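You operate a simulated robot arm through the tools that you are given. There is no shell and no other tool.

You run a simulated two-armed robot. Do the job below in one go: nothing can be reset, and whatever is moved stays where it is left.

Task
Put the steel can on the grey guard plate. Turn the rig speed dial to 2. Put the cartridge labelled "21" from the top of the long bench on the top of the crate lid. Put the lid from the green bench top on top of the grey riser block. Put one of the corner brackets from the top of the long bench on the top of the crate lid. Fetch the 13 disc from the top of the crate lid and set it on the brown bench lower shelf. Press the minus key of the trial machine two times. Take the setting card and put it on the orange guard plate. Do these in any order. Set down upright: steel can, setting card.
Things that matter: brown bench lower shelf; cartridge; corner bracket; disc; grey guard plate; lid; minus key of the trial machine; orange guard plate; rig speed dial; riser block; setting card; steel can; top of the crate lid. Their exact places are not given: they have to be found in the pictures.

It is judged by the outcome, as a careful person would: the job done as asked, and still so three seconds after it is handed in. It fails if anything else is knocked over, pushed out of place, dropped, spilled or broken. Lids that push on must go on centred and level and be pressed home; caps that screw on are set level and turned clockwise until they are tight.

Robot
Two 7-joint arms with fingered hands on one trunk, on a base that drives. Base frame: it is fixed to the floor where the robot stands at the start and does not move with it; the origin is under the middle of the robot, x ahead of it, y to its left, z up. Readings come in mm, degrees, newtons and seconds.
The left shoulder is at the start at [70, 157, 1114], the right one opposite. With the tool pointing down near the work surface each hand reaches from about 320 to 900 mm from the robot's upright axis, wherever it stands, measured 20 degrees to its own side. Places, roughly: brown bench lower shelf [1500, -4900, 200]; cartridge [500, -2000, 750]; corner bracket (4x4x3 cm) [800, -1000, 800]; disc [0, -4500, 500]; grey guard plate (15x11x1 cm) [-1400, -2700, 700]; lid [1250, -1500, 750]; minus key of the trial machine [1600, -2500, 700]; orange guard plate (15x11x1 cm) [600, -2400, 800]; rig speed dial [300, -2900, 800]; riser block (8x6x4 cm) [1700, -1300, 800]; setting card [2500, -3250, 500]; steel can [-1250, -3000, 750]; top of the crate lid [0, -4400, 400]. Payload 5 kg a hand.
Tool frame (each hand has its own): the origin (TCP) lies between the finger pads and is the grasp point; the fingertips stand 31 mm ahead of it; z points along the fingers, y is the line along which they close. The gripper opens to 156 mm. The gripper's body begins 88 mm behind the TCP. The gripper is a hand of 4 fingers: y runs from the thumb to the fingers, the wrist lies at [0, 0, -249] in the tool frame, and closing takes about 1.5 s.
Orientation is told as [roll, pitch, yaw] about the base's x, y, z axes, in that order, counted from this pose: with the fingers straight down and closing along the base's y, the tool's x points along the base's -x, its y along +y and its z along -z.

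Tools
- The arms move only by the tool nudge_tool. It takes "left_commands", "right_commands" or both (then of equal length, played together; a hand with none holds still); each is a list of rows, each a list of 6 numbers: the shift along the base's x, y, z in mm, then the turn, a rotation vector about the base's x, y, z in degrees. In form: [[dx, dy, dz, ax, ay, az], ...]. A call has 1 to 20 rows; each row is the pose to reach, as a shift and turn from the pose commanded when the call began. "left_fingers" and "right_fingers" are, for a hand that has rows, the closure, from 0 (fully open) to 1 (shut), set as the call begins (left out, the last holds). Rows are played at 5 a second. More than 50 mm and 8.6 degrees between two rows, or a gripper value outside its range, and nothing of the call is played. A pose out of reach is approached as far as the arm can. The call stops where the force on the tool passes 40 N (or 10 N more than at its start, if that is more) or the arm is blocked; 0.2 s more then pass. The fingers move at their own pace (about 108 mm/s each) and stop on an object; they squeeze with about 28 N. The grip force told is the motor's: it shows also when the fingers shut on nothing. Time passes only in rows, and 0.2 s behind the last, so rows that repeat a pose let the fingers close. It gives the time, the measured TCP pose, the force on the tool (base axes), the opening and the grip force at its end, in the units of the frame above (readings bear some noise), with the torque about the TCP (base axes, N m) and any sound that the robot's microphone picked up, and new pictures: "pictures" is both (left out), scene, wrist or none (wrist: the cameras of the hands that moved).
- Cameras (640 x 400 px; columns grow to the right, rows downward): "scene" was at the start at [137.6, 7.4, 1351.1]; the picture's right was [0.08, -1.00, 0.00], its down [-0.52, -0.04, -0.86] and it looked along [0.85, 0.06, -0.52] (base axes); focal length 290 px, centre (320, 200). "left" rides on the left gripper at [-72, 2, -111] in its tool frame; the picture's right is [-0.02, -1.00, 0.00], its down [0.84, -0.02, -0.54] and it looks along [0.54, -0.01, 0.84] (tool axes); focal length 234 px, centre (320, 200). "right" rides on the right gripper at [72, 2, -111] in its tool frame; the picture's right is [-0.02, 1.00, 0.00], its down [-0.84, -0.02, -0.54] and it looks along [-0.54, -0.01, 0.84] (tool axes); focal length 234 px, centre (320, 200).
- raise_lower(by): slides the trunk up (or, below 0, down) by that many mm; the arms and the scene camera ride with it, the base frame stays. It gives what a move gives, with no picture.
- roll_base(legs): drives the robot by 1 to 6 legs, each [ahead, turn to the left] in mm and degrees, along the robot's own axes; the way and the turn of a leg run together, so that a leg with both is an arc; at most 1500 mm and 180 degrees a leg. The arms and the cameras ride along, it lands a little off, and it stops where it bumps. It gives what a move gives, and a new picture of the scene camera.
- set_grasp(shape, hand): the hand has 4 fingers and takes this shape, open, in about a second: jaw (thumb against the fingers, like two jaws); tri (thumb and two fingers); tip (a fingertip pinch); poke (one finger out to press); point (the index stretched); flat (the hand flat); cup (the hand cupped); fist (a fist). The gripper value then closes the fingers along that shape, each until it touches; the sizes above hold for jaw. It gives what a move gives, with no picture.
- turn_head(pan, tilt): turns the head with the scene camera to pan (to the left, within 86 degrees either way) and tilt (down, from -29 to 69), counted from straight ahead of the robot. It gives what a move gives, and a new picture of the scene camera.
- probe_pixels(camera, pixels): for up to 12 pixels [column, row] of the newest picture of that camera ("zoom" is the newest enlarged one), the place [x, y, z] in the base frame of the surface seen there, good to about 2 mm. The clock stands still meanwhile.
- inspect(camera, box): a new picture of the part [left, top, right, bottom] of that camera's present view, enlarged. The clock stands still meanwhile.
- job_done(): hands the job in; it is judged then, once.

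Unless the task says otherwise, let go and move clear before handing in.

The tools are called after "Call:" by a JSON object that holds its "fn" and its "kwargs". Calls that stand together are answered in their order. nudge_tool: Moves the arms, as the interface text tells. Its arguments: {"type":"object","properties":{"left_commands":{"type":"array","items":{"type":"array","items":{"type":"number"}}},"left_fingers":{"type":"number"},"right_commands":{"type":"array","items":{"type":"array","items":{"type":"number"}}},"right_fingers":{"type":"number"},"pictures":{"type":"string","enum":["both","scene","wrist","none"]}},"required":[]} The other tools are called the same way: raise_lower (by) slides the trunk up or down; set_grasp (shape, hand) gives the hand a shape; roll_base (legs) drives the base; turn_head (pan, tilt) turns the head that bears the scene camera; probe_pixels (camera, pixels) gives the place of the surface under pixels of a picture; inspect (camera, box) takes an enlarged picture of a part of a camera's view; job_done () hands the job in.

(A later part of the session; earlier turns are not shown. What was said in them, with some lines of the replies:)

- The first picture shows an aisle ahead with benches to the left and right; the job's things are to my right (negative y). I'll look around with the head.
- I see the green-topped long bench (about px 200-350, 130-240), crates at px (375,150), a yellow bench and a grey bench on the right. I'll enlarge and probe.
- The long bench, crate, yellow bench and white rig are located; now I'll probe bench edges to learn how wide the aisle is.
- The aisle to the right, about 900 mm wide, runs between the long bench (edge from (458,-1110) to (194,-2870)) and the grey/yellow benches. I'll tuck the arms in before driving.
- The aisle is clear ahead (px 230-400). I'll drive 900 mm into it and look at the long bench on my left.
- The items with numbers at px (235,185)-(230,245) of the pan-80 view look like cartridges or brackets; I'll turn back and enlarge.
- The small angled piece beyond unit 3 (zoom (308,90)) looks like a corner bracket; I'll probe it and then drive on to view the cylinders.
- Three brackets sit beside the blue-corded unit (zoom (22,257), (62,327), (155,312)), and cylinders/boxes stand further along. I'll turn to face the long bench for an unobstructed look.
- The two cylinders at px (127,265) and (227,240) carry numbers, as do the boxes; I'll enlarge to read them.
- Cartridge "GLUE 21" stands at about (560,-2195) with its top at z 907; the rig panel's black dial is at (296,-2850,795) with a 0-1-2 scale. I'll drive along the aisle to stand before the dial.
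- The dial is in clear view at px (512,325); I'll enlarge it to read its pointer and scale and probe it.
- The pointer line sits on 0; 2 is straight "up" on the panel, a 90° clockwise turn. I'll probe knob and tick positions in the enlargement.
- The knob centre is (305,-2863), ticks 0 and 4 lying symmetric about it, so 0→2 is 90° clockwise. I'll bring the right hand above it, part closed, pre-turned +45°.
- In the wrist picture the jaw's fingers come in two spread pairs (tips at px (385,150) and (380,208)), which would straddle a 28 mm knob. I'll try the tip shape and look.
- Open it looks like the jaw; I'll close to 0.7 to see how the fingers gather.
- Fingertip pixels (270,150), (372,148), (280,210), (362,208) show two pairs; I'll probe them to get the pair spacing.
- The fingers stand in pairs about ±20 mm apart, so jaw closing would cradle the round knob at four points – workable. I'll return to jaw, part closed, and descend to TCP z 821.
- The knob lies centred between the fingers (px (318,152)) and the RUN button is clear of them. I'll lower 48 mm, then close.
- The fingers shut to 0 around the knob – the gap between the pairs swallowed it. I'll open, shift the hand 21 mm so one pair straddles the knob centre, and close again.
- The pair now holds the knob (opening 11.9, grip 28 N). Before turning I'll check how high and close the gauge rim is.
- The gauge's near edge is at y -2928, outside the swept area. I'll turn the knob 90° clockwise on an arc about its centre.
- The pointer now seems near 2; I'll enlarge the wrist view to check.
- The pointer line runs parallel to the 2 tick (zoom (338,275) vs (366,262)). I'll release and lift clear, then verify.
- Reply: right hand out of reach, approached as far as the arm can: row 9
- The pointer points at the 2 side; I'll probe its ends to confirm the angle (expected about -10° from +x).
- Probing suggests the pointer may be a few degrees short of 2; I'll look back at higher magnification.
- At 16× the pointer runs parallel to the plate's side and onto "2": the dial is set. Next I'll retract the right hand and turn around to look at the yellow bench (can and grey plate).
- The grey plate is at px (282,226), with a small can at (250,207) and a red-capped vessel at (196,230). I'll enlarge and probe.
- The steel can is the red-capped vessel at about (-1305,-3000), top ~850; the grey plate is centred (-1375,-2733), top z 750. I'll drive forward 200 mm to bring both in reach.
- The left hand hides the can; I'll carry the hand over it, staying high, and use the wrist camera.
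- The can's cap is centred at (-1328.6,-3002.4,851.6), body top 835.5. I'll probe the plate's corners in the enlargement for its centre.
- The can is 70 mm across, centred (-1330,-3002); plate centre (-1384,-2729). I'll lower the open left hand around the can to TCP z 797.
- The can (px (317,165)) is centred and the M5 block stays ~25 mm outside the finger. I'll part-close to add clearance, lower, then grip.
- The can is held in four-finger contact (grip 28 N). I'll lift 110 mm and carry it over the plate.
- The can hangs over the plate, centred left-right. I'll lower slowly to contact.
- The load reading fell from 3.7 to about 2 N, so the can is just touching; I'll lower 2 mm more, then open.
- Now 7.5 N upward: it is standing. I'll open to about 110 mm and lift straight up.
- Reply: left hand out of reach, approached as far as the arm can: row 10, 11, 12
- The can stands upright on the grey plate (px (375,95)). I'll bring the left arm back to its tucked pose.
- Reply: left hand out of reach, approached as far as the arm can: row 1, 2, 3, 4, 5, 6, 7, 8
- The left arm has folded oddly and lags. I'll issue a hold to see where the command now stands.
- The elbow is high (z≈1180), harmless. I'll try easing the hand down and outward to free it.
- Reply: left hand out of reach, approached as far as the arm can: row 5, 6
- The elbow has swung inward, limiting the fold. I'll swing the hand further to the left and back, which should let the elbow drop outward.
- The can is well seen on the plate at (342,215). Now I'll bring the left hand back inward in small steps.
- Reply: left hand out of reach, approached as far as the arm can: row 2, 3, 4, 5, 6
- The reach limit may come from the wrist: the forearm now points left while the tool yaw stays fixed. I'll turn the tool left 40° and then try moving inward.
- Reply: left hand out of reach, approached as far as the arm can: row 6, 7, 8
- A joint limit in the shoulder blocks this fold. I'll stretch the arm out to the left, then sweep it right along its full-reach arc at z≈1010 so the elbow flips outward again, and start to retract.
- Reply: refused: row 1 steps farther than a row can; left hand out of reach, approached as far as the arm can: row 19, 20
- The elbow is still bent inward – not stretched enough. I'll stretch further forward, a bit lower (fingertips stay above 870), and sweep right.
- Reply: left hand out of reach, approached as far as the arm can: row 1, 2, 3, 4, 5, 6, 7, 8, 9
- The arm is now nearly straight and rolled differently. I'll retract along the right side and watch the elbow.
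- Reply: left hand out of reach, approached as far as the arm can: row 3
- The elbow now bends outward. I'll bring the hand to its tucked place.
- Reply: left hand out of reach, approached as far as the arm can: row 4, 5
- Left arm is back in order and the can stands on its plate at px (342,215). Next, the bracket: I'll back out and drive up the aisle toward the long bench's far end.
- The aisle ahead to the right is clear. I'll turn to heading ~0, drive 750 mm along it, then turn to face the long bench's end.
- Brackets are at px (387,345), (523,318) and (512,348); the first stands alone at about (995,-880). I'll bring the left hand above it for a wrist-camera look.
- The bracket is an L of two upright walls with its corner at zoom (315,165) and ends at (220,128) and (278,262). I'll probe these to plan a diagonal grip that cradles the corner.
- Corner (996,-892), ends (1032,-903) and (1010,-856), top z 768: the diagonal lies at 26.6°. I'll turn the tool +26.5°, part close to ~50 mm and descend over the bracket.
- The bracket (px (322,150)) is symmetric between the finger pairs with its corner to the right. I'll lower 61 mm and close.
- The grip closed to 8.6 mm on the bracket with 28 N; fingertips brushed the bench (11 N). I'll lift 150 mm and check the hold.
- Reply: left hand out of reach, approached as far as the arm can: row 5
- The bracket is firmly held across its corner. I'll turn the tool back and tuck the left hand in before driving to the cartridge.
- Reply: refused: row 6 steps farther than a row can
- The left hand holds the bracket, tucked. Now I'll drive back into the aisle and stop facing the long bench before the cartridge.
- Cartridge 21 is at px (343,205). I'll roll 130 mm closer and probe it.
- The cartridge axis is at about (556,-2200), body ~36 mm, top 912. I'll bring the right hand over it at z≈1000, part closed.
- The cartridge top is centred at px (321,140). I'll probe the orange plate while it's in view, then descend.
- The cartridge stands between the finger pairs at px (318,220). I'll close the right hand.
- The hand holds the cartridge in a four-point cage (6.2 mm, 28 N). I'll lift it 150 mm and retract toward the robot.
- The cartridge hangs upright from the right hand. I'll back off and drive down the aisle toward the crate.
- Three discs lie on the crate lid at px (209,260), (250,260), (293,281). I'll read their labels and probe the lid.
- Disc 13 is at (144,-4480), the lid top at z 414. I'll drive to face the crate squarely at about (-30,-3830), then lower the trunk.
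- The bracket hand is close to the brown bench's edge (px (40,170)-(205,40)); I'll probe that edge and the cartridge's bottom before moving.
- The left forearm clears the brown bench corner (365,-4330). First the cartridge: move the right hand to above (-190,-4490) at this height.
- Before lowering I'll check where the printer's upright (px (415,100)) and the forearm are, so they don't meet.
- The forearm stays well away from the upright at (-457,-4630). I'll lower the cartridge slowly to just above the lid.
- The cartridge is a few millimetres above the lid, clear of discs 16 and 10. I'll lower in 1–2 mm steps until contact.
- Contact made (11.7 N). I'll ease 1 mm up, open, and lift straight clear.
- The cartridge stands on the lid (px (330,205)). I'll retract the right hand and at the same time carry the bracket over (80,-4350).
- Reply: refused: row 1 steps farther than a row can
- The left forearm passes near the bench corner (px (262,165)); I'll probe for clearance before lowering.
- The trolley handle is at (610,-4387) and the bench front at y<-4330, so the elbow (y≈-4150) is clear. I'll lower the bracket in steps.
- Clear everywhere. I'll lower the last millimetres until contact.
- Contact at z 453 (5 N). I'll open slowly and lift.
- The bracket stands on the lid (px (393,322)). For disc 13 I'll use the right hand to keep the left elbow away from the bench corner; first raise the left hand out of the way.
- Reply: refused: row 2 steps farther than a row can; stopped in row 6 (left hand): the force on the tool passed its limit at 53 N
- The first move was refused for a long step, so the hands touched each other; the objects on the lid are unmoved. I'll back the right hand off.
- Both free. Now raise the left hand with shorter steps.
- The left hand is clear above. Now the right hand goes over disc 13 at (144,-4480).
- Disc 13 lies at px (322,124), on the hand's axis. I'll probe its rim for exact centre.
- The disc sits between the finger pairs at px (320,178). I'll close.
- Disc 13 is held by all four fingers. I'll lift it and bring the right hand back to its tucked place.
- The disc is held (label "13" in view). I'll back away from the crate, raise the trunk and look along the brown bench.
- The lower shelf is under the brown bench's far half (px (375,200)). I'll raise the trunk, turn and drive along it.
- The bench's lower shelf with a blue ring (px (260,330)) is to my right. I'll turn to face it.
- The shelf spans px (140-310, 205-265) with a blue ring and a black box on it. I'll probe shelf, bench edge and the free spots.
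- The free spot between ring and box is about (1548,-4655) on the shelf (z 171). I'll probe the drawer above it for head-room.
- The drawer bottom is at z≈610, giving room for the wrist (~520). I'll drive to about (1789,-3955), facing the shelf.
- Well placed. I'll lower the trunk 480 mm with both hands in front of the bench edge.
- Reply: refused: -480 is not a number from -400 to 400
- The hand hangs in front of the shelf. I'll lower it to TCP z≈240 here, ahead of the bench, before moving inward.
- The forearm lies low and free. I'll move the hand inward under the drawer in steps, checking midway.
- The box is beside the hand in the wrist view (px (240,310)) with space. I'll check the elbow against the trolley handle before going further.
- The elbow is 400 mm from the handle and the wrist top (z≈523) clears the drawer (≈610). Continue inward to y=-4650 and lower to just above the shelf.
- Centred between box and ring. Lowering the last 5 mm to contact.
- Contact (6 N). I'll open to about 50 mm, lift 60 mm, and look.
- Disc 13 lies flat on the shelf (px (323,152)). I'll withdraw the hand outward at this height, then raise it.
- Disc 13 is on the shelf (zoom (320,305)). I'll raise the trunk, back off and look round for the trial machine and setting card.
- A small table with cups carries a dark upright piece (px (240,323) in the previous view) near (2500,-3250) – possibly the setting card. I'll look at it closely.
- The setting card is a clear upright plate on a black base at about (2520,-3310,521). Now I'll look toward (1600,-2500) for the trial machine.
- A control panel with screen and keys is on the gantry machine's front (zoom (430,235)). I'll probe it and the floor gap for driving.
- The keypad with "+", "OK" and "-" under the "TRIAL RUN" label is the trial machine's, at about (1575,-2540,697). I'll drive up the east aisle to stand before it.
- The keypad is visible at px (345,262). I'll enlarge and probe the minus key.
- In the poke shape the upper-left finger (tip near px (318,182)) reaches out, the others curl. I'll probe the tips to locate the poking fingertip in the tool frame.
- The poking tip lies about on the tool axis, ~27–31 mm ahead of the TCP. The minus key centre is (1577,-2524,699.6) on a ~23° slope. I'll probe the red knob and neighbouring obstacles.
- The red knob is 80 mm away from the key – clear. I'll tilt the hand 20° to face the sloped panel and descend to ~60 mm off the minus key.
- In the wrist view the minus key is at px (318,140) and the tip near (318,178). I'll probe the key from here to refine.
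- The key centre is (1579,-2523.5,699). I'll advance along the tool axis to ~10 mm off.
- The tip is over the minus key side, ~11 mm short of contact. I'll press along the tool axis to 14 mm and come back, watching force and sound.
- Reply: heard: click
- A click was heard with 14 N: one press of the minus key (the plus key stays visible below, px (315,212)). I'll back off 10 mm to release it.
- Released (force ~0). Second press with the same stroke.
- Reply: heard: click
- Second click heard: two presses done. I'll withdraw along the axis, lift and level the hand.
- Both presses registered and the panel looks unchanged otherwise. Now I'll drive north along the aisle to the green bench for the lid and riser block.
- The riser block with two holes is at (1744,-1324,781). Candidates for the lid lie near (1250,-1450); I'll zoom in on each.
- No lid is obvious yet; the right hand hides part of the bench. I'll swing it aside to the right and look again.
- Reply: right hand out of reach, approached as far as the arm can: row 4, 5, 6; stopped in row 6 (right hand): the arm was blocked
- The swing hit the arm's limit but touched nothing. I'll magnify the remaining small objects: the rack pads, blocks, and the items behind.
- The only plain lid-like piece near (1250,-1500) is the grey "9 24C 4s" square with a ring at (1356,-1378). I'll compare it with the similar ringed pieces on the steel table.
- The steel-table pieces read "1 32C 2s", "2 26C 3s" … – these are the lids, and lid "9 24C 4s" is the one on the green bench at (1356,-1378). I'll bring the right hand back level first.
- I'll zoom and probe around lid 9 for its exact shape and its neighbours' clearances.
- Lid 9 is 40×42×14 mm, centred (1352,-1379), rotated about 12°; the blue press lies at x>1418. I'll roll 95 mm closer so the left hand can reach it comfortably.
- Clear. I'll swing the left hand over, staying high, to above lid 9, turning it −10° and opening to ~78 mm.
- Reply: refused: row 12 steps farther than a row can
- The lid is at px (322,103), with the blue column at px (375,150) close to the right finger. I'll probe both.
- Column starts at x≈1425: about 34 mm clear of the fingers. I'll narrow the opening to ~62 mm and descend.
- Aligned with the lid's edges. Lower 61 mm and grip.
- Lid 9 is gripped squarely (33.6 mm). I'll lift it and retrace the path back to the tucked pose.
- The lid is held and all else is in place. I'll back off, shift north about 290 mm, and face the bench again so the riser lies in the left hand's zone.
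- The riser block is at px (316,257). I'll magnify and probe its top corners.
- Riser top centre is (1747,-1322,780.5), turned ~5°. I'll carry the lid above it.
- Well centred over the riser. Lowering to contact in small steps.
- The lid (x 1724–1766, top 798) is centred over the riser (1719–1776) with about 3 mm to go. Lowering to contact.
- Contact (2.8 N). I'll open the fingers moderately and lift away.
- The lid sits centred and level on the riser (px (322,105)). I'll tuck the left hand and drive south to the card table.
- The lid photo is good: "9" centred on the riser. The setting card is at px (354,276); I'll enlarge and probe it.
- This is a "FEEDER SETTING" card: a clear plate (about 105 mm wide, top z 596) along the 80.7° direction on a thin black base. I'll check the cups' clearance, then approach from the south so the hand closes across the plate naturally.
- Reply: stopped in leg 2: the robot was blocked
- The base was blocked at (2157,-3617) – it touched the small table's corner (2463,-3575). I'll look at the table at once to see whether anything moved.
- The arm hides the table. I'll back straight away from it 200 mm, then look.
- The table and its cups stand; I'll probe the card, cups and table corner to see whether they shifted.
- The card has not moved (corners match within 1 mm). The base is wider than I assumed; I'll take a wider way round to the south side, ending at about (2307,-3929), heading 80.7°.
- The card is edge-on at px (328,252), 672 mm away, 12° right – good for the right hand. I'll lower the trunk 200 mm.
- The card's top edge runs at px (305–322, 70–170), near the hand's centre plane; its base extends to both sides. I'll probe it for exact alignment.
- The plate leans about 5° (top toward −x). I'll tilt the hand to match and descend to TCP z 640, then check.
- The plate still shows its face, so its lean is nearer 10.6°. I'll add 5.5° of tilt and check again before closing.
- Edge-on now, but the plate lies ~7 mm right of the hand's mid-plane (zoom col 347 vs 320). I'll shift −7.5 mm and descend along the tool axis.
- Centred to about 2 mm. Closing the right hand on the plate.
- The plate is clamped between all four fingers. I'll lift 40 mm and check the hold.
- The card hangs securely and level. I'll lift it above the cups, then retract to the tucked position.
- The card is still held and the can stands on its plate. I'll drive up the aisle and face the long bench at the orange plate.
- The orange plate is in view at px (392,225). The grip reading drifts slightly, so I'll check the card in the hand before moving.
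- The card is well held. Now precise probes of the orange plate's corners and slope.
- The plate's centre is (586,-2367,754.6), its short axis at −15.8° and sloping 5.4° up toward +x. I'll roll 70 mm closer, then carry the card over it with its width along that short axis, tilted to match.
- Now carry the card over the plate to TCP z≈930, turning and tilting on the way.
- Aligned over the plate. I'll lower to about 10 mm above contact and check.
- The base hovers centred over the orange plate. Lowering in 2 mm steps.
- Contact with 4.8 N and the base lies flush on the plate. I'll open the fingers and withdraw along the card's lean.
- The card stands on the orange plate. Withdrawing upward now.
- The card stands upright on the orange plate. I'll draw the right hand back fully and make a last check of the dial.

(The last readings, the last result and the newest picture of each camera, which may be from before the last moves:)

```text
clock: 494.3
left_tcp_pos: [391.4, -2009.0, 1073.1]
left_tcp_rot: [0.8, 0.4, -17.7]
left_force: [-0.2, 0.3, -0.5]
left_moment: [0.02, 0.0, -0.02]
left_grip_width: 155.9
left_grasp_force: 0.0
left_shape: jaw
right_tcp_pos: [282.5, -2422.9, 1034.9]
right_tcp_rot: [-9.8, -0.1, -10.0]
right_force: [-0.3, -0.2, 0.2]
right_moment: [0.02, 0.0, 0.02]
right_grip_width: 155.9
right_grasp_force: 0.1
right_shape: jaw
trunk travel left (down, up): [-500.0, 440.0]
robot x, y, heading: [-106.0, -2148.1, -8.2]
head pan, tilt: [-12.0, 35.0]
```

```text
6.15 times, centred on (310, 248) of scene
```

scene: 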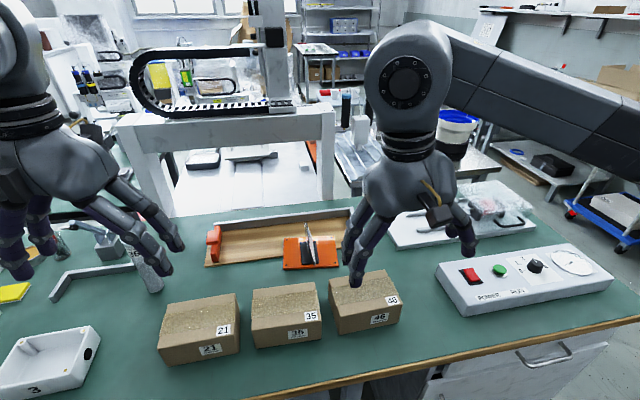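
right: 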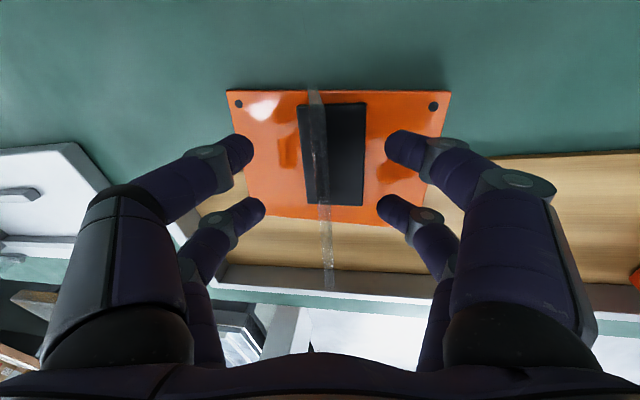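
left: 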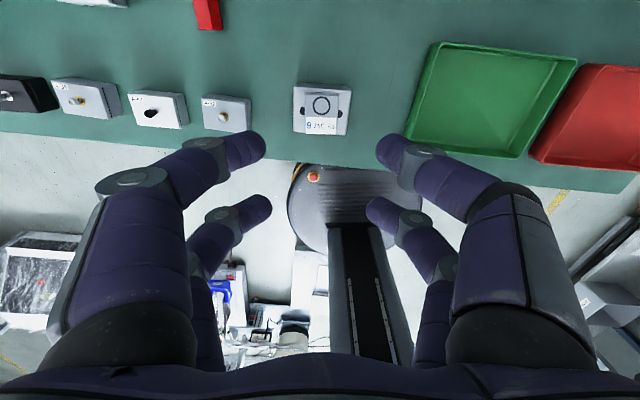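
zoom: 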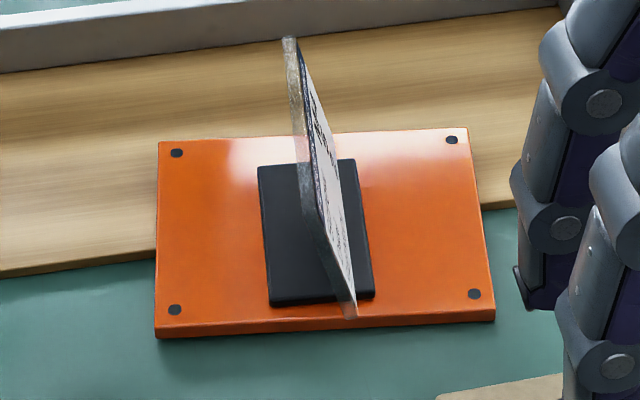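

The dial's pointer runs parallel to the "2" tick, the card stands upright on the orange plate, and both hands are clear. All eight items are done and checked, so I hand the job in.

Call:
{"fn": "job_done", "kwargs": {}}

```text
The job is handed in.
```

The pictures and readings show all eight items done, and I handed the job in. I don't have the judging result.

| Item | Where it ended up |
|---|---|
| Steel can | Upright on the grey guard plate |
| Rig speed dial | Turned to 2; the pointer is parallel to the "2" tick |
| Cartridge "21" | Standing on the crate lid |
| Corner bracket | On the crate lid, clear of the cartridge and the remaining discs |
| Disc 13 | Flat on the brown bench lower shelf, between the blue ring and the black box |
| Minus key of the trial machine | Pressed twice; I heard a click each time |
| Lid | Centred on the grey riser block |
| Setting card | Upright on the orange guard plate |

**Lid choice:** nothing on the green bench is labelled as a lid. I took the small grey piece marked "9 24C 4s", because it matches four similar marked pieces on the steel table. If another piece was meant, that item is wrong.

**Contacts along the way:**
- **Hands:** they touched each other once over the crate.
- **Base:** it stopped once against the small card table. I checked the card afterwards and it had not moved.

I saw nothing knocked over or pushed out of place. The crate, shelf, can and lid were each checked when placed. The dial and the card I looked at again just before handing in.
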